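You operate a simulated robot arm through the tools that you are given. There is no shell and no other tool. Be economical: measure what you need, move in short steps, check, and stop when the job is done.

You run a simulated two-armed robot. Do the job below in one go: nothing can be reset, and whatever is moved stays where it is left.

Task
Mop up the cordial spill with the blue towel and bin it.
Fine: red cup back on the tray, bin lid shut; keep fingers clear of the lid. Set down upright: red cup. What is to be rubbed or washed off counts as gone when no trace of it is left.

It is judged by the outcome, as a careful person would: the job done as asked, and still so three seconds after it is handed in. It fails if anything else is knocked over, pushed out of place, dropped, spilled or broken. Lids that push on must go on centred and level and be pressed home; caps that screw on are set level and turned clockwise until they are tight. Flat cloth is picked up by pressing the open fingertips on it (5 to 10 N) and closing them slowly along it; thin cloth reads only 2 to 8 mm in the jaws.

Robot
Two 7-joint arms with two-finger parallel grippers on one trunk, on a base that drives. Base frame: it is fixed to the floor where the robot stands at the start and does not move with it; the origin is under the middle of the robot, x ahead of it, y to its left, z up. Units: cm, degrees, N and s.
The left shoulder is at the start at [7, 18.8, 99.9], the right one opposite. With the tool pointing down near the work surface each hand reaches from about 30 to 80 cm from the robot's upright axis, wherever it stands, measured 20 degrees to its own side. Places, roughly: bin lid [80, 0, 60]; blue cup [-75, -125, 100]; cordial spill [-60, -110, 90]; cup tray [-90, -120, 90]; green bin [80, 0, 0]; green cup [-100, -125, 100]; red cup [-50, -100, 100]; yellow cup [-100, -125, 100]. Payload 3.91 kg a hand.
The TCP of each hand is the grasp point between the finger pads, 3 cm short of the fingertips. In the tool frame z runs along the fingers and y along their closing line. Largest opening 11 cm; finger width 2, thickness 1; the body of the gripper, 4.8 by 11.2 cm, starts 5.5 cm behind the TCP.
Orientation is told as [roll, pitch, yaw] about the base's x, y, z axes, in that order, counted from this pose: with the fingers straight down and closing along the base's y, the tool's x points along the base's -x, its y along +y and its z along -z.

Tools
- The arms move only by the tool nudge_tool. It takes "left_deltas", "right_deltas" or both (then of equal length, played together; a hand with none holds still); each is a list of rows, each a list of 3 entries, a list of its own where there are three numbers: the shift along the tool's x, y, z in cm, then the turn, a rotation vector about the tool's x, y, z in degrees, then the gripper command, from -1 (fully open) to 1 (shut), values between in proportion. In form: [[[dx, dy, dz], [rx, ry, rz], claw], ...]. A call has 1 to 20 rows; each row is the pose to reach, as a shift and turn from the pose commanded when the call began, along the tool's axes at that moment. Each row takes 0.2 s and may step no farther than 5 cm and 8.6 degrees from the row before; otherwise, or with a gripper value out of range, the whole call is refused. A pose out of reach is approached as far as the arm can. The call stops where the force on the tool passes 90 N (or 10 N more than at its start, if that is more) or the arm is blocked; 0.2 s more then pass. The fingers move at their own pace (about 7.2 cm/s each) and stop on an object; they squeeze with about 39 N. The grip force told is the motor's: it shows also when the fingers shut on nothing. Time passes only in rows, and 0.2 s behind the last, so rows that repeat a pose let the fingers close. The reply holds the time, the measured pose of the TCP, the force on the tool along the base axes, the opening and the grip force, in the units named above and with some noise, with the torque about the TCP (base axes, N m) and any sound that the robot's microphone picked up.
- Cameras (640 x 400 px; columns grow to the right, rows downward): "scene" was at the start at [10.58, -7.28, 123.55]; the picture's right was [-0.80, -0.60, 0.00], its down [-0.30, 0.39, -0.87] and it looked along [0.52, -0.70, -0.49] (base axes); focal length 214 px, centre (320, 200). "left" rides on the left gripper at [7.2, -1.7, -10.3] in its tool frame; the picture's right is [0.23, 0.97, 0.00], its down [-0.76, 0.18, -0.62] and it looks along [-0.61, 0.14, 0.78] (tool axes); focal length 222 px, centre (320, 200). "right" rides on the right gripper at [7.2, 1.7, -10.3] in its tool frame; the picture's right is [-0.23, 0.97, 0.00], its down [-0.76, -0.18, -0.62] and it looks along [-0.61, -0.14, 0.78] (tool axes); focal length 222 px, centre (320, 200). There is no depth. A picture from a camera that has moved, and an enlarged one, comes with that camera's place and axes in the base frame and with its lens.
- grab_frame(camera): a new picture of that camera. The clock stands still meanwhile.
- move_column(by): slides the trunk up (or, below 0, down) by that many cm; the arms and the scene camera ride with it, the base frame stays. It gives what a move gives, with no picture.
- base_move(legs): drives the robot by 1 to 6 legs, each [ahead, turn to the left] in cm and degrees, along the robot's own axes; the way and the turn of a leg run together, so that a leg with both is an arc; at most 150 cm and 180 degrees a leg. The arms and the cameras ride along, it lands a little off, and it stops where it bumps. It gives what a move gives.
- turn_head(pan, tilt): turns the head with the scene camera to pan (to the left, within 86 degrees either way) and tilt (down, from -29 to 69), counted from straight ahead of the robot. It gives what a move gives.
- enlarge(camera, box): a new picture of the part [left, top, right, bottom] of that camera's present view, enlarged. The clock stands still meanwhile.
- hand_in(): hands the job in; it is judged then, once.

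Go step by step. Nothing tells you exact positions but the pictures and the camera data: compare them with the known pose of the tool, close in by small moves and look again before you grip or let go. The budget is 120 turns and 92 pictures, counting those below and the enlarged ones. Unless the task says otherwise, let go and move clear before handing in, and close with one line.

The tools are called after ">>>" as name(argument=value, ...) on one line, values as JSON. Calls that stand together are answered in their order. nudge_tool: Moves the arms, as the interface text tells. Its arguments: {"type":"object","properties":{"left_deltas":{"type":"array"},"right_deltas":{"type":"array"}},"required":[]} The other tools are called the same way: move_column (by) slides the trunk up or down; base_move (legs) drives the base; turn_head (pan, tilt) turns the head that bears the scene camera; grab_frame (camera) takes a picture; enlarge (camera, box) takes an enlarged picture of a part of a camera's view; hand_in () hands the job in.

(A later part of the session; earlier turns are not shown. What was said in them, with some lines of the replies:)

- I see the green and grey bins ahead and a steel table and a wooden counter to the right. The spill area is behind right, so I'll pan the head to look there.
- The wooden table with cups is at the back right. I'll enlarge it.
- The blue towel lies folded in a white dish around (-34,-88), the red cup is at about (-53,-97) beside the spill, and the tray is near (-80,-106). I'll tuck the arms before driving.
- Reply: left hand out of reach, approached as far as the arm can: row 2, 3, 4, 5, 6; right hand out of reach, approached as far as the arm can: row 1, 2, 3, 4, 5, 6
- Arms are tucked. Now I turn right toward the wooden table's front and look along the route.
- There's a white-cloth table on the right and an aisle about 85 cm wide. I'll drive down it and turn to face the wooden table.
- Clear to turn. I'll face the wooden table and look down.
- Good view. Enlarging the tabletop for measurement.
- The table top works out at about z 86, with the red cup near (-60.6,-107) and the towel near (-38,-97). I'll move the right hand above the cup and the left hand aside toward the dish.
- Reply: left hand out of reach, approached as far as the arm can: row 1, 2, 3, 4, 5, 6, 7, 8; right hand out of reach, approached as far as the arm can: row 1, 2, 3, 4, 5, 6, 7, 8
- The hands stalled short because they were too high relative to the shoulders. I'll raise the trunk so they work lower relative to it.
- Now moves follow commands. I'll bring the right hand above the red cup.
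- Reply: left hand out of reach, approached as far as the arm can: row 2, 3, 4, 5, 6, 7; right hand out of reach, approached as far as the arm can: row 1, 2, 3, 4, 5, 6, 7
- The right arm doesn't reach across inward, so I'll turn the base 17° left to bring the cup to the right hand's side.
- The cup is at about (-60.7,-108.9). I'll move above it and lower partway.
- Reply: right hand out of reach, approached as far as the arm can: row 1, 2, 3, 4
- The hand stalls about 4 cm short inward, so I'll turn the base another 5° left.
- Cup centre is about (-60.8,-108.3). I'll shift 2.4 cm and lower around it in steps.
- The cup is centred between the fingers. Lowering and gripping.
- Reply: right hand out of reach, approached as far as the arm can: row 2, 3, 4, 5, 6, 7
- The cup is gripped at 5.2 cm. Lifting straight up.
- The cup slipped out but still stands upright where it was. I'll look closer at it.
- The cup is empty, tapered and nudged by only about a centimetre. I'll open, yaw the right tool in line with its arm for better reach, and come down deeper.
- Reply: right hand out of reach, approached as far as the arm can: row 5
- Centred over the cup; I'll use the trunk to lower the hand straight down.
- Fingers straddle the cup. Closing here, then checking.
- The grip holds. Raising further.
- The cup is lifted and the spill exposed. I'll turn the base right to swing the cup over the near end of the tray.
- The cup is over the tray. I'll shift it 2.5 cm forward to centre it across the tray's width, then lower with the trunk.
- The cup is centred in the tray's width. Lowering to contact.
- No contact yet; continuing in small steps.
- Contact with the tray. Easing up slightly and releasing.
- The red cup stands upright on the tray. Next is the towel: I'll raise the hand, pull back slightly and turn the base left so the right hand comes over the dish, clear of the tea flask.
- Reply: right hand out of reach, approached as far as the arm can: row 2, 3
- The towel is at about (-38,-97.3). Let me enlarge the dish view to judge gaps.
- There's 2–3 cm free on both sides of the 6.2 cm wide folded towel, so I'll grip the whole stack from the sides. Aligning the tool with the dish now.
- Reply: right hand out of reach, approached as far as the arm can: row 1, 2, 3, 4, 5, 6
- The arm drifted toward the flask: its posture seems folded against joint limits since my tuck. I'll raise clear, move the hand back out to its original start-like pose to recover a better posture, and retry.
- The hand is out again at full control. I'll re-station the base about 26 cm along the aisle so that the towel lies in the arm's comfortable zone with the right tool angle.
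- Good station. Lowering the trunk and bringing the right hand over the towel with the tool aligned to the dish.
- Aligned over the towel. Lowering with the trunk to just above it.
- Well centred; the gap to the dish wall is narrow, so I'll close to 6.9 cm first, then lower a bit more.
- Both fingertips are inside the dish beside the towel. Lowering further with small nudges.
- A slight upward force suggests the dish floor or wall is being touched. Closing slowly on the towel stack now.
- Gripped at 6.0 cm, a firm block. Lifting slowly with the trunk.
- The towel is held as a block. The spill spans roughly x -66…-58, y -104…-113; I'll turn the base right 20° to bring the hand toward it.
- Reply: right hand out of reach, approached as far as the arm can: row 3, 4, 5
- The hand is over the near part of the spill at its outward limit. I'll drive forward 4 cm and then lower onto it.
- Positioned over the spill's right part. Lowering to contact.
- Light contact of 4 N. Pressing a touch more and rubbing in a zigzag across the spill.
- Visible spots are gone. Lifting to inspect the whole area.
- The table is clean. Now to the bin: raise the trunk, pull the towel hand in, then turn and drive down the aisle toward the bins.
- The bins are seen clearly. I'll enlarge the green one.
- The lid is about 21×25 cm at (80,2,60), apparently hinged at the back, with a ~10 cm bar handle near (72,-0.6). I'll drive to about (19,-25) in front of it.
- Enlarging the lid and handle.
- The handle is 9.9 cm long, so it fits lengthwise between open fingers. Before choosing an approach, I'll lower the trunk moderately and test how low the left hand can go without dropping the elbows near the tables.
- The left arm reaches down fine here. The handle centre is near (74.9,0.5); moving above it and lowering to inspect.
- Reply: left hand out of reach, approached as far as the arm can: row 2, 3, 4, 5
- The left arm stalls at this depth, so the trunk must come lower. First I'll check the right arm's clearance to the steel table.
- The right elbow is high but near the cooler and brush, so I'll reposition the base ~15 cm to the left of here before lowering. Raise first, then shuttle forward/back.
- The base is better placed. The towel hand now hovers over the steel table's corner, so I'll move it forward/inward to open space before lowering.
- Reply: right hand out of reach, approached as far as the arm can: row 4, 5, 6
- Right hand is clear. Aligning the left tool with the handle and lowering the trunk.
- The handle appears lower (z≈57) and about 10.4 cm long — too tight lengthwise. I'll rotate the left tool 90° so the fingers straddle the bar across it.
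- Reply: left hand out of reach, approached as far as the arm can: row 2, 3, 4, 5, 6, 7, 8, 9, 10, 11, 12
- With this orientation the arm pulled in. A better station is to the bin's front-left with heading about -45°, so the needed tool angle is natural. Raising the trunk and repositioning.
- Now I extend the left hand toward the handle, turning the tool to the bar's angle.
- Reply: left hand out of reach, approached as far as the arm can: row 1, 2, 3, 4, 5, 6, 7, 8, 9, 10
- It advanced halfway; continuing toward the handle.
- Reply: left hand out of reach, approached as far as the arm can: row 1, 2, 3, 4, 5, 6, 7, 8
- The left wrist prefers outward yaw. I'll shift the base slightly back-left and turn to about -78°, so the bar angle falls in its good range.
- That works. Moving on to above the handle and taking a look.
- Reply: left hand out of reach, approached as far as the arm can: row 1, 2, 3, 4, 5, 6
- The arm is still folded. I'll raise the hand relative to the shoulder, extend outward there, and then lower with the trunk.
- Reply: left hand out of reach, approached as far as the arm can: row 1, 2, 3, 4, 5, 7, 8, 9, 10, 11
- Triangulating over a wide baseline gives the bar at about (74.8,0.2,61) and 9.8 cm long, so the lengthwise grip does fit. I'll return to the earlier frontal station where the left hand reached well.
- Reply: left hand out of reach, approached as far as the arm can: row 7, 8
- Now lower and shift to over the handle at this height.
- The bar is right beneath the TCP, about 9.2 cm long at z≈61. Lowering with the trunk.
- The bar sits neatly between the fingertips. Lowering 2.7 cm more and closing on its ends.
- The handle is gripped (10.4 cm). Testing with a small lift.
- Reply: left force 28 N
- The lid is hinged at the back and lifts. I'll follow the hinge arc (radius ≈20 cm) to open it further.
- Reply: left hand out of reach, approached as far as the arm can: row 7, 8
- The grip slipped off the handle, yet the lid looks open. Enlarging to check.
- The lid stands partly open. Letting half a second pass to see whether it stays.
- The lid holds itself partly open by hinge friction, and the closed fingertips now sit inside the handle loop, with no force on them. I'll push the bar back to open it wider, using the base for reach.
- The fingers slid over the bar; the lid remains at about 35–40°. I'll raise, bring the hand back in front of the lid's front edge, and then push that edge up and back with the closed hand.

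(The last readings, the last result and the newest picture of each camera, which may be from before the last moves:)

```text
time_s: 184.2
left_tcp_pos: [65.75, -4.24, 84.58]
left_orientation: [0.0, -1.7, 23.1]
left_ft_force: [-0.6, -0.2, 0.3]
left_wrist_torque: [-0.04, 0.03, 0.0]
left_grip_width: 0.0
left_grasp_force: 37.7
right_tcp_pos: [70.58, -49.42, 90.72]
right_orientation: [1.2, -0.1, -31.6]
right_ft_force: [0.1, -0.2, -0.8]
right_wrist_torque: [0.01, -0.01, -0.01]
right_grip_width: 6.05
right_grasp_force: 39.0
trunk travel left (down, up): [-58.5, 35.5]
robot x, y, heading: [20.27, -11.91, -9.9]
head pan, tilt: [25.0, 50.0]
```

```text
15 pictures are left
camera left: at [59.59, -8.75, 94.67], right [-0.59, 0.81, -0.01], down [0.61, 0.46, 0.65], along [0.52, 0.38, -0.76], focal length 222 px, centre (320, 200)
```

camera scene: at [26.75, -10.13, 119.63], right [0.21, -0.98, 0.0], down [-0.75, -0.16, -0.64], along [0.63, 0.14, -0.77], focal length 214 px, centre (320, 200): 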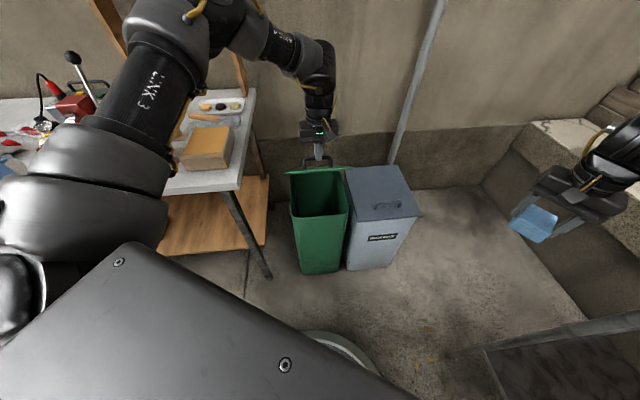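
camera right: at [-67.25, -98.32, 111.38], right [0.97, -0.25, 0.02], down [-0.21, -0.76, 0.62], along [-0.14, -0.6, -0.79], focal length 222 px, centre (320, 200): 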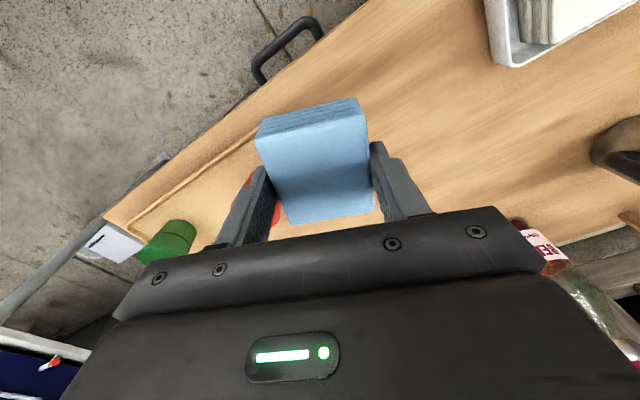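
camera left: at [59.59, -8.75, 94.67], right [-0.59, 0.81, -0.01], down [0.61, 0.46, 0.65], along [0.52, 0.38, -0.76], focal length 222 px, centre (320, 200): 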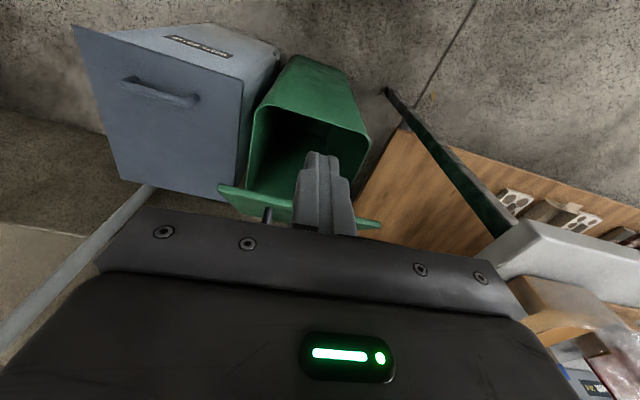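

The lid is at about 44°. I'll lower the closed hand in front of the lid's front edge, then push it back and up.

>>> move_column(by=-12)

>>> nudge_tool(left_deltas=[[[-4, 0, 0], [0, 0, 0], 1], [[-8, 0, 0], [0, 0, 0], 1], [[-11, 0, -0.5], [0, 0, 0], 1], [[-13, 0, -1.8], [0, 0, 0], 1], [[-15, 0, -3], [0, 0, 0], 1], [[-17, 0, -4], [0, 0, 0], 1], [[-19, 0, -5], [0, 0, 0], 1], [[-21, 0, -5.7], [0, 0, 0], 1], [[-23, 0, -6.3], [0, 0, 0], 1]])

>>> grab_frame(camera="scene")

```text
time_s: 185.8
left_tcp_pos: [65.86, -4.18, 72.56]
left_orientation: [0.1, -1.7, 23.2]
left_ft_force: [-0.5, -0.5, 0.5]
left_wrist_torque: [0.01, -0.02, -0.03]
left_grip_width: 0.0
left_grasp_force: 37.7
right_tcp_pos: [70.76, -49.36, 78.78]
right_orientation: [1.2, -0.1, -31.6]
right_ft_force: [0.3, -0.7, -0.1]
right_wrist_torque: [0.01, 0.0, 0.01]
right_grip_width: 6.05
right_grasp_force: 39.1
trunk travel left (down, up): [-46.5, 47.5]
robot x, y, heading: [20.34, -11.92, -9.8]
head pan, tilt: [25.0, 50.0]
```

```text
time_s: 187.8
left_tcp_pos: [84.9, 3.51, 80.61]
left_orientation: [-0.9, -2.9, 22.9]
left_ft_force: [-21.1, -29.2, 68.7]
left_wrist_torque: [-0.15, -0.86, -0.35]
left_grip_width: 0.0
left_grasp_force: 37.9
left hand out of reach, approached as far as the arm can: row 9
right_tcp_pos: [70.0, -49.76, 79.11]
right_orientation: [1.8, -0.4, -31.7]
right_ft_force: [-0.1, 1.2, 0.4]
right_wrist_torque: [-0.01, 0.01, 0.03]
right_grip_width: 6.05
right_grasp_force: 38.9
trunk travel left (down, up): [-46.5, 47.5]
robot x, y, heading: [20.42, -11.67, -9.8]
head pan, tilt: [25.0, 50.0]
```

```text
14 pictures are left
camera scene: at [31.49, -11.27, 116.28], right [0.26, -0.96, 0.0], down [-0.73, -0.2, -0.65], along [0.63, 0.17, -0.76], focal length 214 px, centre (320, 200)
```

scene: 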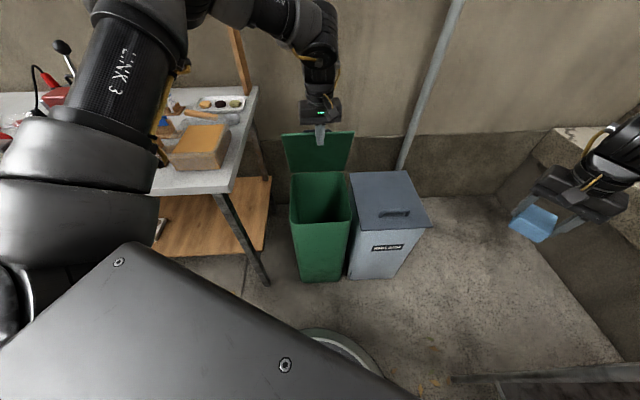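

The lid is now wide open (~75–80°). There's load on the hand, so I'll back it off gently and see whether the lid stays.

>>> nudge_tool(left_deltas=[[[1, 0, -1], [0, 0, 0], 1], [[3, 0, -2], [0, 0, 0], 1], [[6, 0, -2], [0, 0, 0], 1], [[10, 0, -2], [0, 0, 0], 1], [[14, 0, -2], [0, 0, 0], 1], [[18, 0, -2], [0, 0, 0], 1], [[18, 0, -2], [0, 0, 0], 1]])

>>> enlarge(camera="scene", box=[250, 90, 442, 210])

```text
time_s: 189.3
left_tcp_pos: [69.07, -2.88, 80.47]
left_orientation: [0.0, -1.8, 23.0]
left_ft_force: [0.6, -0.4, -0.4]
left_wrist_torque: [0.0, -0.02, 0.02]
left_grip_width: 0.03
left_grasp_force: 37.4
right_tcp_pos: [70.63, -49.3, 78.72]
right_orientation: [1.1, -0.1, -31.7]
right_ft_force: [-0.1, -0.1, -1.4]
right_wrist_torque: [0.03, 0.01, 0.02]
right_grip_width: 6.05
right_grasp_force: 38.8
trunk travel left (down, up): [-46.5, 47.5]
robot x, y, heading: [19.62, -11.29, -9.7]
head pan, tilt: [25.0, 50.0]
```

```text
3.33 times, centred on (346, 150) of scene
camera zoom: at [32.58, -10.65, 116.13], right [0.26, -0.96, 0.0], down [-0.74, -0.2, -0.64], along [0.62, 0.17, -0.77], focal length 715 px, centre (233, 367)
```

zoom: 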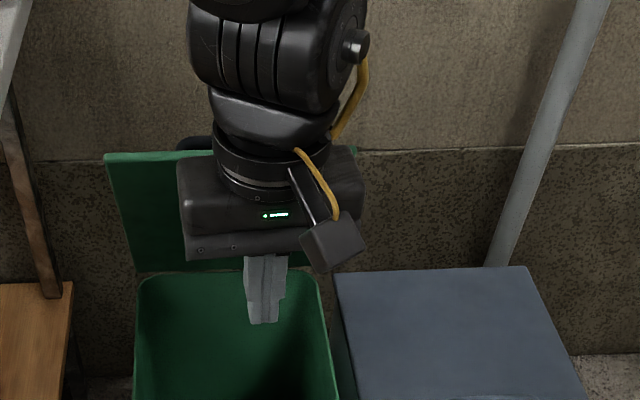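

The lid stays open nearly vertical. Raising the trunk and turning the base 49.5° left swings the towel hand over the bin's mouth, and the left arm away.

>>> move_column(by=12)

>>> base_move(legs=[[0, 49.5]])

>>> turn_head(pan=-25, tilt=50)

>>> grab_frame(camera="right")

>>> grab_frame(camera="scene")

```text
time_s: 190.8
left_tcp_pos: [68.86, -2.99, 92.42]
left_orientation: [0.0, -1.7, 23.2]
left_ft_force: [-0.5, -0.1, 0.6]
left_wrist_torque: [0.02, 0.02, -0.02]
left_grip_width: 0.0
left_grasp_force: 38.1
right_tcp_pos: [70.64, -49.39, 90.51]
right_orientation: [1.2, 0.0, -31.8]
right_ft_force: [-1.1, -0.5, -0.1]
right_wrist_torque: [0.0, -0.03, 0.05]
right_grip_width: 6.05
right_grasp_force: 38.9
trunk travel left (down, up): [-58.5, 35.5]
robot x, y, heading: [20.02, -11.58, -9.9]
head pan, tilt: [25.0, 50.0]
```

```text
time_s: 193.4
left_tcp_pos: [45.82, 30.7, 92.31]
left_orientation: [0.0, -1.7, 71.7]
left_ft_force: [0.2, -0.6, 0.8]
left_wrist_torque: [-0.03, 0.04, -0.03]
left_grip_width: 0.0
left_grasp_force: 37.8
right_tcp_pos: [81.7, 1.18, 90.68]
right_orientation: [1.2, -0.1, 16.7]
right_ft_force: [0.1, 0.0, 0.1]
right_wrist_torque: [0.03, -0.01, -0.01]
right_grip_width: 6.04
right_grasp_force: 39.3
trunk travel left (down, up): [-58.5, 35.5]
robot x, y, heading: [20.72, -12.01, 39.1]
head pan, tilt: [25.0, 50.0]
```

```text
time_s: 194.6
left_tcp_pos: [45.72, 30.71, 92.24]
left_orientation: [0.0, -1.7, 71.7]
left_ft_force: [0.7, 0.0, -0.2]
left_wrist_torque: [0.0, -0.01, -0.03]
left_grip_width: 0.0
left_grasp_force: 38.2
right_tcp_pos: [81.72, 1.23, 90.78]
right_orientation: [1.2, -0.1, 16.7]
right_ft_force: [0.4, -1.0, -1.1]
right_wrist_torque: [0.0, 0.01, 0.02]
right_grip_width: 6.07
right_grasp_force: 39.2
trunk travel left (down, up): [-58.5, 35.5]
robot x, y, heading: [20.32, -12.09, 38.8]
head pan, tilt: [-25.0, 50.0]
```

```text
12 pictures are left
camera right: at [74.32, 0.48, 100.97], right [-0.06, 1.0, 0.02], down [0.78, 0.04, 0.62], along [0.62, 0.06, -0.78], focal length 222 px, centre (320, 200)
```

right: 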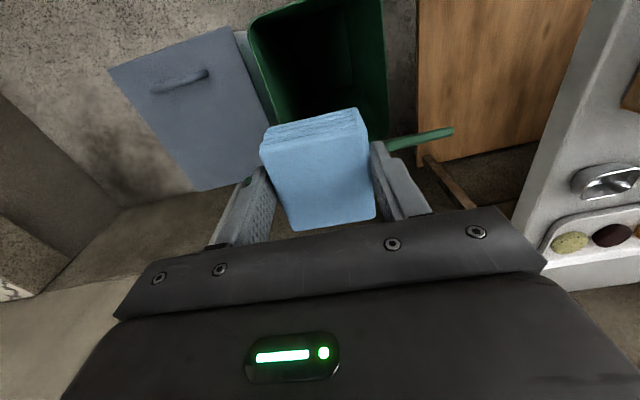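

```text
11 pictures are left
camera scene: at [31.62, -6.86, 128.13], right [0.24, -0.97, 0.0], down [-0.74, -0.18, -0.64], along [0.62, 0.15, -0.77], focal length 214 px, centre (320, 200)
```

scene: 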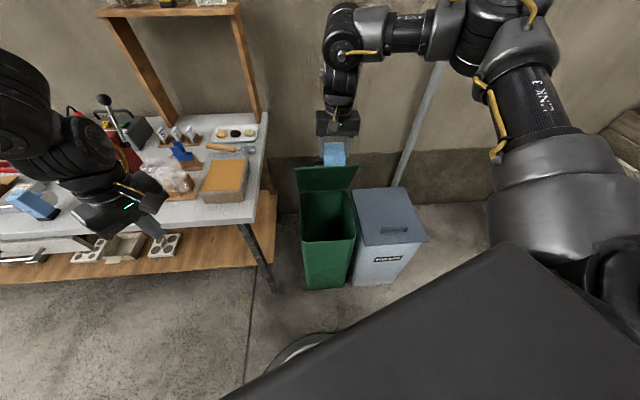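

The towel is over the bin, slightly close to the lid's top edge. I'll shift it 5 cm toward the front and centre it, then lower.

>>> nudge_tool(right_deltas=[[[2, 0.6, 0], [0, 0, 0], 1], [[4, 1.2, 0], [0, 0, 0], 1], [[5, 1.3, 0], [0, 0, 0], 1], [[5, 1.3, 0], [0, 0, 0], 1]])

>>> move_column(by=-21)

>>> grab_frame(camera="right")

```text
time_s: 195.6
left_tcp_pos: [45.78, 30.61, 92.41]
left_orientation: [0.0, -1.6, 71.7]
left_ft_force: [0.4, -1.1, 0.1]
left_wrist_torque: [-0.01, -0.04, -0.03]
left_grip_width: 0.0
left_grasp_force: 37.5
right_tcp_pos: [80.07, 1.34, 91.54]
right_orientation: [1.1, 0.0, 16.9]
right_ft_force: [-0.2, -0.7, -0.1]
right_wrist_torque: [-0.03, -0.02, -0.03]
right_grip_width: 6.03
right_grasp_force: 39.3
right hand out of reach, approached as far as the arm can: row 1, 2, 3, 4
trunk travel left (down, up): [-58.5, 35.5]
robot x, y, heading: [20.13, -11.74, 39.0]
head pan, tilt: [-25.0, 50.0]
```

```text
time_s: 197.9
left_tcp_pos: [45.8, 30.65, 71.33]
left_orientation: [0.1, -1.7, 71.7]
left_ft_force: [0.3, -0.8, -0.6]
left_wrist_torque: [0.02, 0.0, -0.02]
left_grip_width: 0.0
left_grasp_force: 37.2
right_tcp_pos: [79.97, 1.24, 70.63]
right_orientation: [1.2, 0.0, 16.8]
right_ft_force: [-0.4, 0.2, 0.1]
right_wrist_torque: [-0.01, 0.03, 0.0]
right_grip_width: 6.04
right_grasp_force: 39.2
trunk travel left (down, up): [-37.5, 56.5]
robot x, y, heading: [20.09, -12.24, 38.8]
head pan, tilt: [-25.0, 50.0]
```

```text
10 pictures are left
camera right: at [72.67, 0.51, 80.85], right [-0.07, 1.0, 0.02], down [0.78, 0.04, 0.62], along [0.62, 0.06, -0.79], focal length 222 px, centre (320, 200)
```

right: 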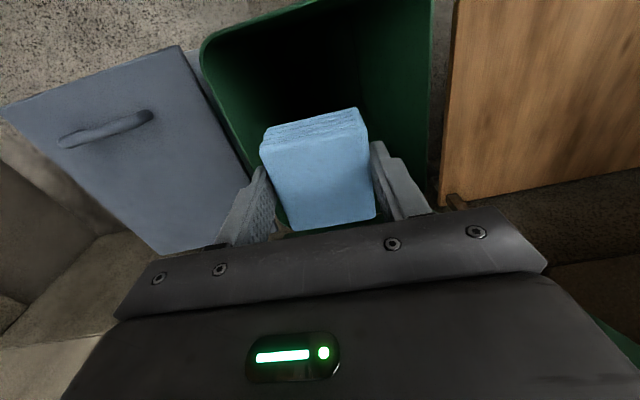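

The towel is squarely over the opening. Lowering a bit more and releasing.

>>> move_column(by=-4)

>>> nudge_tool(right_deltas=[[[0, 0, 0], [0, 0, 0], 0.2], [[0, 0, 0], [0, 0, 0], -0.3], [[0, 0, 0], [0, 0, 0], -0.6], [[0, 0, 0], [0, 0, 0], -0.6], [[0, 0, 0], [0, 0, 0], -0.6], [[0, 0, 0], [0, 0, 0], -0.6]])

>>> move_column(by=24)

>>> grab_frame(camera="right")

```text
time_s: 198.7
left_tcp_pos: [45.71, 30.57, 67.39]
left_orientation: [0.0, -1.7, 71.7]
left_ft_force: [-0.4, 0.0, -0.4]
left_wrist_torque: [0.02, -0.02, -0.01]
left_grip_width: 0.0
left_grasp_force: 37.8
right_tcp_pos: [79.98, 1.18, 66.66]
right_orientation: [1.2, 0.0, 16.9]
right_ft_force: [0.1, 0.3, -0.6]
right_wrist_torque: [-0.02, -0.03, 0.0]
right_grip_width: 6.05
right_grasp_force: 39.2
trunk travel left (down, up): [-33.5, 60.5]
robot x, y, heading: [19.98, -11.58, 38.6]
head pan, tilt: [-25.0, 50.0]
```

```text
time_s: 200.1
left_tcp_pos: [45.75, 30.72, 67.42]
left_orientation: [0.0, -1.7, 71.7]
left_ft_force: [0.7, 0.6, -0.5]
left_wrist_torque: [-0.03, -0.01, 0.01]
left_grip_width: 0.02
left_grasp_force: 37.6
right_tcp_pos: [80.16, 1.17, 66.67]
right_orientation: [1.2, 0.1, 17.0]
right_ft_force: [0.8, 0.3, 0.2]
right_wrist_torque: [0.03, -0.01, 0.01]
right_grip_width: 8.8
right_grasp_force: 0.1
trunk travel left (down, up): [-33.5, 60.5]
robot x, y, heading: [19.95, -11.71, 39.0]
head pan, tilt: [-25.0, 50.0]
```

```text
time_s: 202.6
left_tcp_pos: [45.69, 30.64, 91.43]
left_orientation: [0.0, -1.7, 71.8]
left_ft_force: [0.2, 0.3, -0.4]
left_wrist_torque: [0.02, -0.01, 0.02]
left_grip_width: 0.01
left_grasp_force: 37.5
right_tcp_pos: [80.09, 1.25, 90.51]
right_orientation: [1.2, -0.1, 16.9]
right_ft_force: [0.1, -0.2, -0.3]
right_wrist_torque: [-0.03, 0.01, -0.01]
right_grip_width: 8.81
right_grasp_force: 0.1
trunk travel left (down, up): [-57.5, 36.5]
robot x, y, heading: [20.25, -11.71, 38.9]
head pan, tilt: [-25.0, 50.0]
```

```text
9 pictures are left
camera right: at [72.69, 0.53, 100.82], right [-0.07, 1.0, 0.02], down [0.78, 0.04, 0.62], along [0.62, 0.06, -0.79], focal length 222 px, centre (320, 200)
```

right: 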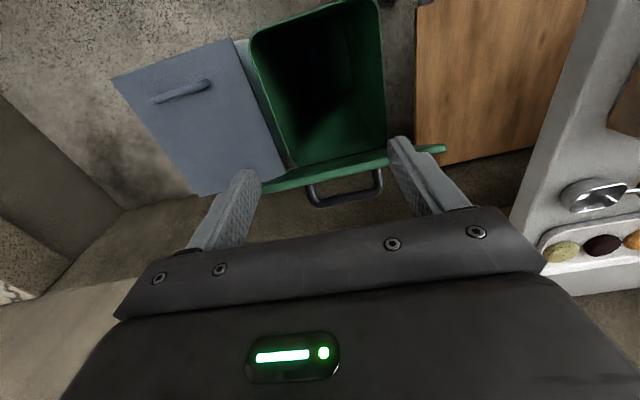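

The towel dropped in. Now to shut the lid: close the right fingers and pass over the lid's top edge to behind its handle.

>>> nudge_tool(right_deltas=[[[0, 0, 0], [0, 0, 0], 1], [[-2.5, 0.2, 0], [0, 0, 0], 1], [[-5, 0.4, 0], [0, 0, 0], 1], [[-7.5, 0.6, 0], [0, 0, 0], 1], [[-10, 0.8, 0], [0, 0, 0], 1], [[-12.5, 0.8, 0], [0, 0, 0], 1], [[-14, 0.8, 0], [0, 0, 0], 1]])

>>> grab_frame(camera="right")

```text
time_s: 204.2
left_tcp_pos: [45.77, 30.62, 91.43]
left_orientation: [0.0, -1.7, 71.7]
left_ft_force: [-0.5, 0.1, -0.2]
left_wrist_torque: [-0.01, 0.0, 0.01]
left_grip_width: 0.01
left_grasp_force: 38.0
right_tcp_pos: [89.57, -1.31, 90.41]
right_orientation: [1.4, -0.3, 17.0]
right_ft_force: [-0.4, -0.2, -0.8]
right_wrist_torque: [0.02, 0.02, -0.02]
right_grip_width: 0.0
right_grasp_force: 37.8
right hand out of reach, approached as far as the arm can: row 2, 3, 4, 5, 6, 7
trunk travel left (down, up): [-57.5, 36.5]
robot x, y, heading: [19.82, -11.78, 38.9]
head pan, tilt: [-25.0, 50.0]
```

```text
8 pictures are left
camera right: at [82.19, -2.03, 100.7], right [-0.07, 1.0, 0.03], down [0.78, 0.04, 0.62], along [0.62, 0.06, -0.78], focal length 222 px, centre (320, 200)
```

right: 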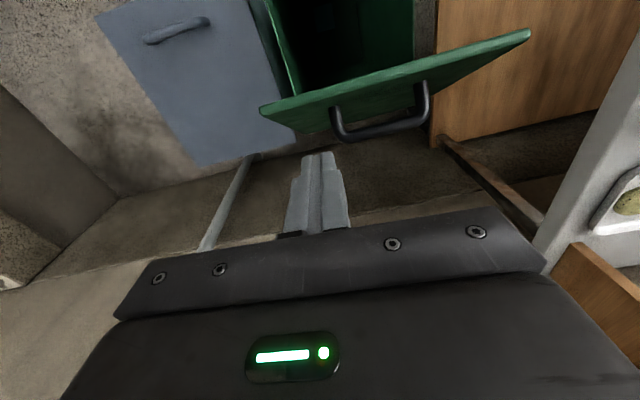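

I need to be ~6 cm further left and behind the bar. I'll retract the left hand a little, then drive a small forward arc.

>>> nudge_tool(left_deltas=[[[2, -1, -1], [0, 0, 0], 1], [[4, -2, -2], [0, 0, 0], 1], [[6, -3, -3], [0, 0, 0], 1], [[7, -4, -4], [0, 0, 0], 1]])

>>> base_move(legs=[[7, 3]])

>>> grab_frame(camera="right")

```text
time_s: 205.2
left_tcp_pos: [47.43, 22.71, 95.11]
left_orientation: [0.0, -1.7, 71.5]
left_ft_force: [0.7, 0.3, 0.0]
left_wrist_torque: [0.02, 0.0, 0.0]
left_grip_width: 0.0
left_grasp_force: 37.9
right_tcp_pos: [89.54, -1.24, 90.51]
right_orientation: [1.4, -0.3, 16.8]
right_ft_force: [0.4, 0.1, 0.2]
right_wrist_torque: [0.02, 0.0, 0.01]
right_grip_width: 0.02
right_grasp_force: 37.4
trunk travel left (down, up): [-57.5, 36.5]
robot x, y, heading: [19.89, -11.87, 39.0]
head pan, tilt: [-25.0, 50.0]
```

```text
time_s: 206.2
left_tcp_pos: [50.6, 28.46, 95.36]
left_orientation: [-0.2, -2.0, 74.7]
left_ft_force: [-1.0, 0.4, 0.9]
left_wrist_torque: [0.0, 0.01, 0.0]
left_grip_width: 0.05
left_grasp_force: 37.7
right_tcp_pos: [94.0, 6.75, 90.78]
right_orientation: [1.5, -0.4, 20.0]
right_ft_force: [0.6, 0.1, -0.2]
right_wrist_torque: [0.03, 0.01, -0.01]
right_grip_width: 0.0
right_grasp_force: 37.7
trunk travel left (down, up): [-57.5, 36.5]
robot x, y, heading: [25.44, -7.75, 42.0]
head pan, tilt: [-25.0, 50.0]
```

```text
7 pictures are left
camera right: at [86.59, 5.54, 101.06], right [-0.12, 0.99, 0.03], down [0.78, 0.08, 0.62], along [0.62, 0.1, -0.78], focal length 222 px, centre (320, 200)
```

right: 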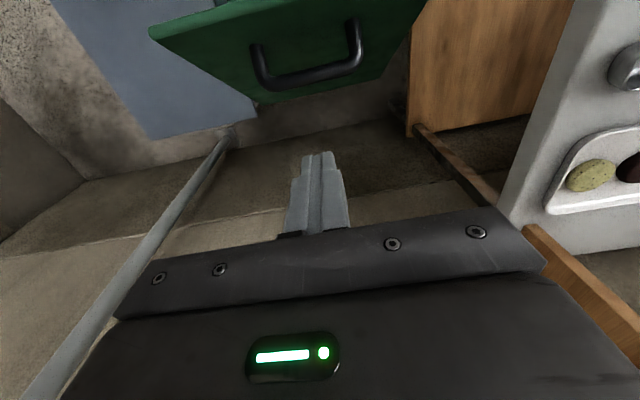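

The closed fingers are right behind the bar. Lowering, then pulling the bar toward the front to swing the lid down.

>>> move_column(by=-15)

>>> nudge_tool(right_deltas=[[[2, 0, 0], [0, 0, 0], 1], [[4, 0, 0], [0, 0, 0], 1], [[6, 0, 0.5], [0, 0, 0], 1], [[8, 0, 1.2], [0, 0, 0], 1], [[10, 0, 2.3], [0, 0, 0], 1], [[12, 0, 3.8], [0, 0, 0], 1], [[13.5, 0, 5], [0, 0, 0], 1], [[15, 0, 7], [0, 0, 0], 1]])

>>> grab_frame(camera="right")

```text
time_s: 208.0
left_tcp_pos: [50.95, 28.88, 80.19]
left_orientation: [-0.1, -1.5, 74.6]
left_ft_force: [-0.1, 0.5, -0.2]
left_wrist_torque: [0.0, 0.01, -0.02]
left_grip_width: 0.0
left_grasp_force: 37.6
right_tcp_pos: [94.32, 7.12, 75.53]
right_orientation: [1.4, -0.2, 20.0]
right_ft_force: [0.6, -0.7, 0.0]
right_wrist_torque: [0.0, -0.01, 0.02]
right_grip_width: 0.0
right_grasp_force: 37.9
trunk travel left (down, up): [-42.5, 51.5]
robot x, y, heading: [25.78, -7.17, 42.0]
head pan, tilt: [-25.0, 50.0]
```

```text
time_s: 209.8
left_tcp_pos: [50.98, 28.77, 80.01]
left_orientation: [0.0, -1.8, 74.6]
left_ft_force: [0.4, 0.3, -0.6]
left_wrist_torque: [-0.02, 0.01, 0.0]
left_grip_width: 0.0
left_grasp_force: 38.1
right_tcp_pos: [85.65, 1.35, 69.37]
right_orientation: [1.4, 0.0, 20.3]
right_ft_force: [-0.1, -0.5, 0.1]
right_wrist_torque: [0.07, 0.0, 0.02]
right_grip_width: 0.02
right_grasp_force: 38.0
right hand out of reach, approached as far as the arm can: row 5, 6, 7, 8
trunk travel left (down, up): [-42.5, 51.5]
robot x, y, heading: [25.58, -7.25, 42.1]
head pan, tilt: [-25.0, 50.0]
```

```text
6 pictures are left
camera right: at [78.25, 0.11, 79.56], right [-0.13, 0.99, 0.03], down [0.78, 0.08, 0.62], along [0.61, 0.1, -0.79], focal length 222 px, centre (320, 200)
```

right: 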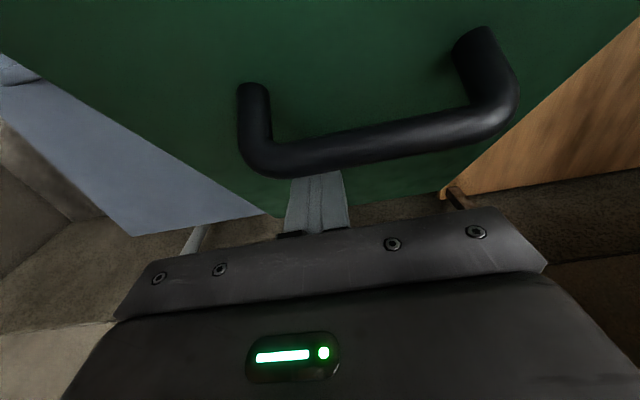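

The lid has swung partly down with the finger still behind the bar. Continuing with a small backward arc of the base while lowering.

>>> base_move(legs=[[-5, 3.2]])

>>> move_column(by=-2.5)

>>> base_move(legs=[[-4, 2]])

>>> grab_frame(camera="right")

```text
time_s: 210.7
left_tcp_pos: [45.28, 26.55, 80.29]
left_orientation: [-0.1, -1.7, 77.6]
left_ft_force: [0.2, -0.2, 0.7]
left_wrist_torque: [0.02, -0.04, 0.01]
left_grip_width: 0.0
left_grasp_force: 37.4
right_tcp_pos: [81.31, 1.03, 69.39]
right_orientation: [1.6, -0.1, 23.4]
right_ft_force: [0.6, -0.2, 0.6]
right_wrist_torque: [0.03, 0.0, 0.0]
right_grip_width: 0.0
right_grasp_force: 37.7
trunk travel left (down, up): [-42.5, 51.5]
robot x, y, heading: [21.88, -10.78, 44.8]
head pan, tilt: [-25.0, 50.0]
```

```text
time_s: 211.4
left_tcp_pos: [45.24, 26.61, 77.71]
left_orientation: [-0.1, -1.7, 77.7]
left_ft_force: [0.9, -0.1, 0.5]
left_wrist_torque: [0.0, -0.01, -0.01]
left_grip_width: 0.01
left_grasp_force: 37.5
right_tcp_pos: [81.26, 1.1, 66.95]
right_orientation: [1.6, 0.0, 23.4]
right_ft_force: [0.4, 0.2, -0.2]
right_wrist_torque: [-0.02, 0.0, -0.03]
right_grip_width: 0.02
right_grasp_force: 38.1
trunk travel left (down, up): [-40.0, 54.0]
robot x, y, heading: [21.61, -10.7, 45.1]
head pan, tilt: [-25.0, 50.0]
```

```text
time_s: 212.4
left_tcp_pos: [41.8, 25.07, 77.59]
left_orientation: [0.0, -1.6, 79.5]
left_ft_force: [-0.1, 0.7, -0.3]
left_wrist_torque: [0.01, -0.04, 0.02]
left_grip_width: 0.01
left_grasp_force: 38.1
right_tcp_pos: [79.29, 0.69, 66.84]
right_orientation: [1.5, -1.1, 24.4]
right_ft_force: [-0.4, 0.5, 0.2]
right_wrist_torque: [0.02, 0.0, -0.02]
right_grip_width: 0.02
right_grasp_force: 37.4
trunk travel left (down, up): [-40.0, 54.0]
robot x, y, heading: [19.22, -13.04, 46.7]
head pan, tilt: [-25.0, 50.0]
stopped in leg 1: the force on the tool passed its limit at 97 N (the readings are from after the stop); the commanded pose is now the measured one
```

```text
5 pictures are left
camera right: at [71.89, -1.08, 76.92], right [-0.2, 0.98, 0.03], down [0.76, 0.13, 0.63], along [0.62, 0.15, -0.77], focal length 222 px, centre (320, 200)
```

right: 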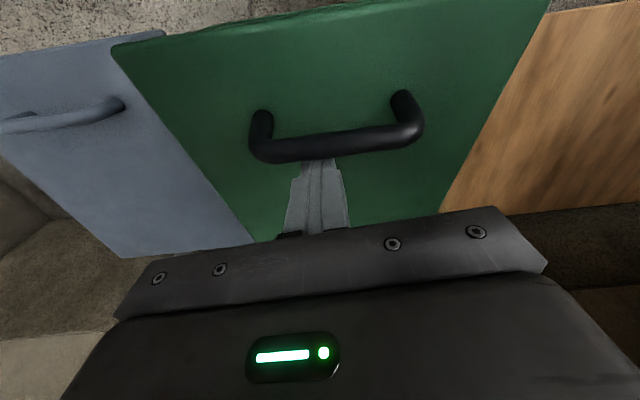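

The lid is almost shut. I'll ease the finger off the bar and press down on the lid's top surface.

>>> nudge_tool(right_deltas=[[[-0.5, 0, 0], [0, 0, 0], 1], [[-1, 0, 0], [0, 0, 0], 1], [[-1, 0, 0.8], [0, 0, 0], 1], [[-1, 0, 1.6], [0, 0, 0], 1], [[-1, 0, 2.4], [0, 0, 0], 1], [[-1, 0, 3.2], [0, 0, 0], 1], [[-1, 0, 4], [0, 0, 0], 1]])

```text
time_s: 214.0
left_tcp_pos: [41.77, 25.09, 77.73]
left_orientation: [0.0, -1.7, 79.5]
left_ft_force: [-0.5, 0.1, 0.0]
left_wrist_torque: [-0.03, -0.04, 0.0]
left_grip_width: 0.0
left_grasp_force: 37.2
right_tcp_pos: [80.2, 1.18, 62.69]
right_orientation: [1.4, -1.1, 24.5]
right_ft_force: [-0.3, 0.2, -0.5]
right_wrist_torque: [0.04, -0.01, 0.0]
right_grip_width: 0.01
right_grasp_force: 37.4
trunk travel left (down, up): [-40.0, 54.0]
robot x, y, heading: [19.8, -13.24, 46.8]
head pan, tilt: [-25.0, 50.0]
```

No contact yet at tip height 59.7, so the lid must be low. Pressing on until contact.

>>> nudge_tool(right_deltas=[[[0, 0, 0.4], [0, 0, 0], 1], [[0, 0, 0.8], [0, 0, 0], 1], [[0, 0, 1.2], [0, 0, 0], 1], [[0, 0, 1.6], [0, 0, 0], 1]])

>>> enlarge(camera="scene", box=[240, 120, 464, 260])

```text
time_s: 215.0
left_tcp_pos: [41.7, 24.99, 77.78]
left_orientation: [0.0, -1.7, 79.6]
left_ft_force: [0.2, 0.0, -0.5]
left_wrist_torque: [-0.02, -0.04, 0.01]
left_grip_width: 0.01
left_grasp_force: 37.8
right_tcp_pos: [80.4, 1.42, 61.15]
right_orientation: [1.5, -1.0, 24.5]
right_ft_force: [-0.2, 0.7, 0.5]
right_wrist_torque: [-0.01, 0.03, -0.01]
right_grip_width: 0.0
right_grasp_force: 37.5
trunk travel left (down, up): [-40.0, 54.0]
robot x, y, heading: [19.37, -12.9, 46.8]
head pan, tilt: [-25.0, 50.0]
```

```text
2.86 times, centred on (352, 190) of scene
camera zoom: at [30.24, -6.61, 109.63], right [0.37, -0.93, 0.0], down [-0.71, -0.28, -0.64], along [0.6, 0.24, -0.77], focal length 613 px, centre (229, 229)
```

zoom: 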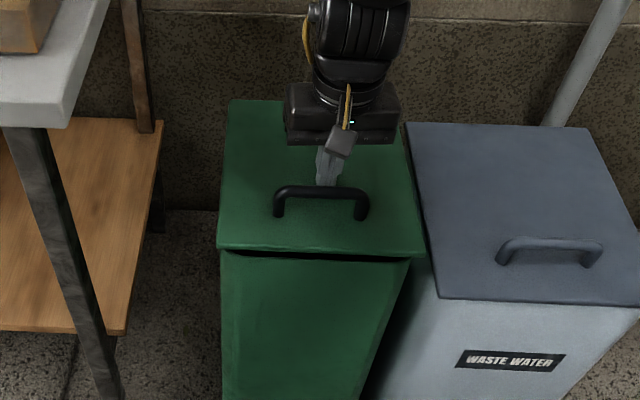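

A thin dark gap remains under the lid's front. Pressing down a bit more until firm contact.

>>> nudge_tool(right_deltas=[[[0, 0, 0.3], [0, 0, 0], 1], [[0, 0, 0.6], [0, 0, 0], 1], [[0, 0, 0.9], [0, 0, 0], 1], [[0, 0, 1.2], [0, 0, 0], 1]])

```text
time_s: 216.0
left_tcp_pos: [41.75, 25.06, 77.78]
left_orientation: [-0.2, -1.7, 79.6]
left_ft_force: [-0.7, -0.2, 0.1]
left_wrist_torque: [0.01, 0.01, -0.02]
left_grip_width: 0.0
left_grasp_force: 37.3
right_tcp_pos: [80.45, 1.17, 60.31]
right_orientation: [1.6, -1.1, 24.6]
right_ft_force: [-0.4, -1.4, 6.9]
right_wrist_torque: [-0.09, 0.03, 0.02]
right_grip_width: 0.01
right_grasp_force: 37.5
right hand out of reach, approached as far as the arm can: row 4
trunk travel left (down, up): [-40.0, 54.0]
robot x, y, heading: [19.33, -12.99, 46.6]
head pan, tilt: [-25.0, 50.0]
```

Contact made (7 N). Pressing down with the trunk to close the remaining gap.

>>> move_column(by=-0.8)

>>> move_column(by=-0.6)

```text
time_s: 216.5
left_tcp_pos: [41.37, 24.82, 77.09]
left_orientation: [-0.4, -1.9, 79.6]
left_ft_force: [0.7, 0.2, -0.7]
left_wrist_torque: [0.0, 0.0, -0.01]
left_grip_width: 0.01
left_grasp_force: 37.3
right_tcp_pos: [80.52, 1.16, 60.15]
right_orientation: [1.7, -1.8, 24.6]
right_ft_force: [11.3, -12.0, 62.8]
right_wrist_torque: [-0.72, 0.1, 0.37]
right_grip_width: 0.0
right_grasp_force: 37.8
trunk travel left (down, up): [-39.2, 54.8]
robot x, y, heading: [19.54, -13.3, 46.5]
head pan, tilt: [-25.0, 50.0]
```

```text
time_s: 216.9
left_tcp_pos: [41.31, 24.85, 76.86]
left_orientation: [-0.4, -1.9, 79.6]
left_ft_force: [-1.1, 0.4, 0.7]
left_wrist_torque: [0.0, 0.04, 0.01]
left_grip_width: 0.01
left_grasp_force: 37.6
right_tcp_pos: [80.46, 1.22, 60.16]
right_orientation: [1.7, -1.9, 24.6]
right_ft_force: [-14.8, -18.4, 50.5]
right_wrist_torque: [-0.9, 0.78, 0.09]
right_grip_width: 0.0
right_grasp_force: 37.5
trunk travel left (down, up): [-38.9, 55.1]
robot x, y, heading: [19.54, -13.2, 46.7]
head pan, tilt: [-25.0, 50.0]
stopped: the force on the tool passed its limit at 95 N (the readings are from after the stop); the commanded pose is now the measured one
```

Firm resistance now, so the lid should be shut. Lifting off and checking.

>>> move_column(by=25)

>>> base_move(legs=[[-8, 0]])

>>> enlarge(camera="scene", box=[270, 110, 430, 210])

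```text
time_s: 219.5
left_tcp_pos: [41.69, 25.08, 101.5]
left_orientation: [0.0, -1.7, 79.6]
left_ft_force: [-0.6, 0.1, 0.2]
left_wrist_torque: [-0.01, 0.02, 0.01]
left_grip_width: 0.0
left_grasp_force: 37.5
right_tcp_pos: [80.91, 1.4, 84.5]
right_orientation: [1.5, -1.6, 24.5]
right_ft_force: [-1.1, 0.6, -0.3]
right_wrist_torque: [0.02, 0.01, 0.03]
right_grip_width: 0.0
right_grasp_force: 38.0
trunk travel left (down, up): [-63.9, 30.1]
robot x, y, heading: [19.42, -13.14, 46.6]
head pan, tilt: [-25.0, 50.0]
```

```text
time_s: 220.6
left_tcp_pos: [36.0, 19.04, 101.66]
left_orientation: [-0.1, -1.8, 79.6]
left_ft_force: [-0.5, -0.9, 0.6]
left_wrist_torque: [0.06, -0.03, 0.01]
left_grip_width: 0.0
left_grasp_force: 37.7
right_tcp_pos: [75.34, -4.44, 84.57]
right_orientation: [1.7, -1.7, 24.6]
right_ft_force: [-0.3, 0.4, -0.9]
right_wrist_torque: [0.02, -0.03, 0.01]
right_grip_width: 0.0
right_grasp_force: 38.0
trunk travel left (down, up): [-63.9, 30.1]
robot x, y, heading: [13.98, -18.94, 46.7]
head pan, tilt: [-25.0, 50.0]
```

```text
4.00 times, centred on (350, 160) of scene
camera zoom: at [24.62, -12.61, 133.55], right [0.37, -0.93, 0.0], down [-0.71, -0.28, -0.64], along [0.6, 0.24, -0.77], focal length 858 px, centre (200, 360)
```

zoom: 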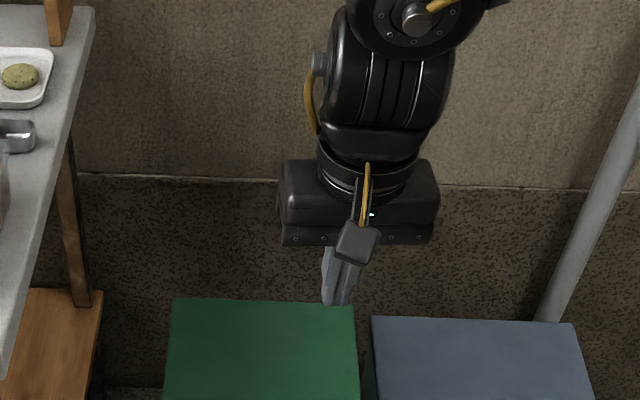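

I need the lid's front edge in view.

>>> enlarge(camera="scene", box=[280, 175, 408, 255])

```text
5.00 times, centred on (344, 215) of scene
camera zoom: at [24.62, -12.61, 133.55], right [0.37, -0.93, 0.0], down [-0.71, -0.28, -0.64], along [0.6, 0.24, -0.77], focal length 1072 px, centre (200, 125)
```

zoom: 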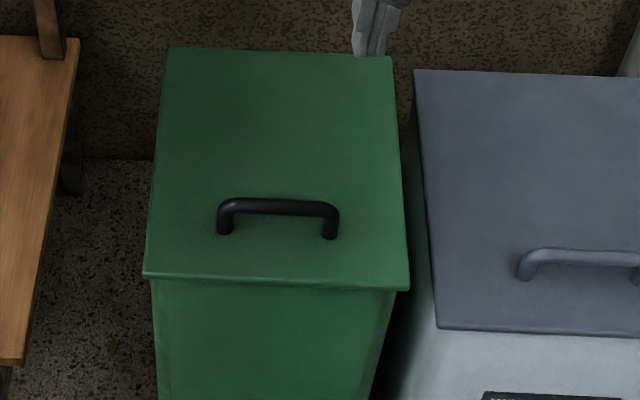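

The lid is shut flush and both hands are clear. The table was seen clean, with the red cup upright on the tray, so I'm handing in.

>>> hand_in()

```text
The job is handed in.
```

The cordial spill is mopped up and the blue towel is in the green bin with its lid pressed shut. The red cup is upright on the tray.
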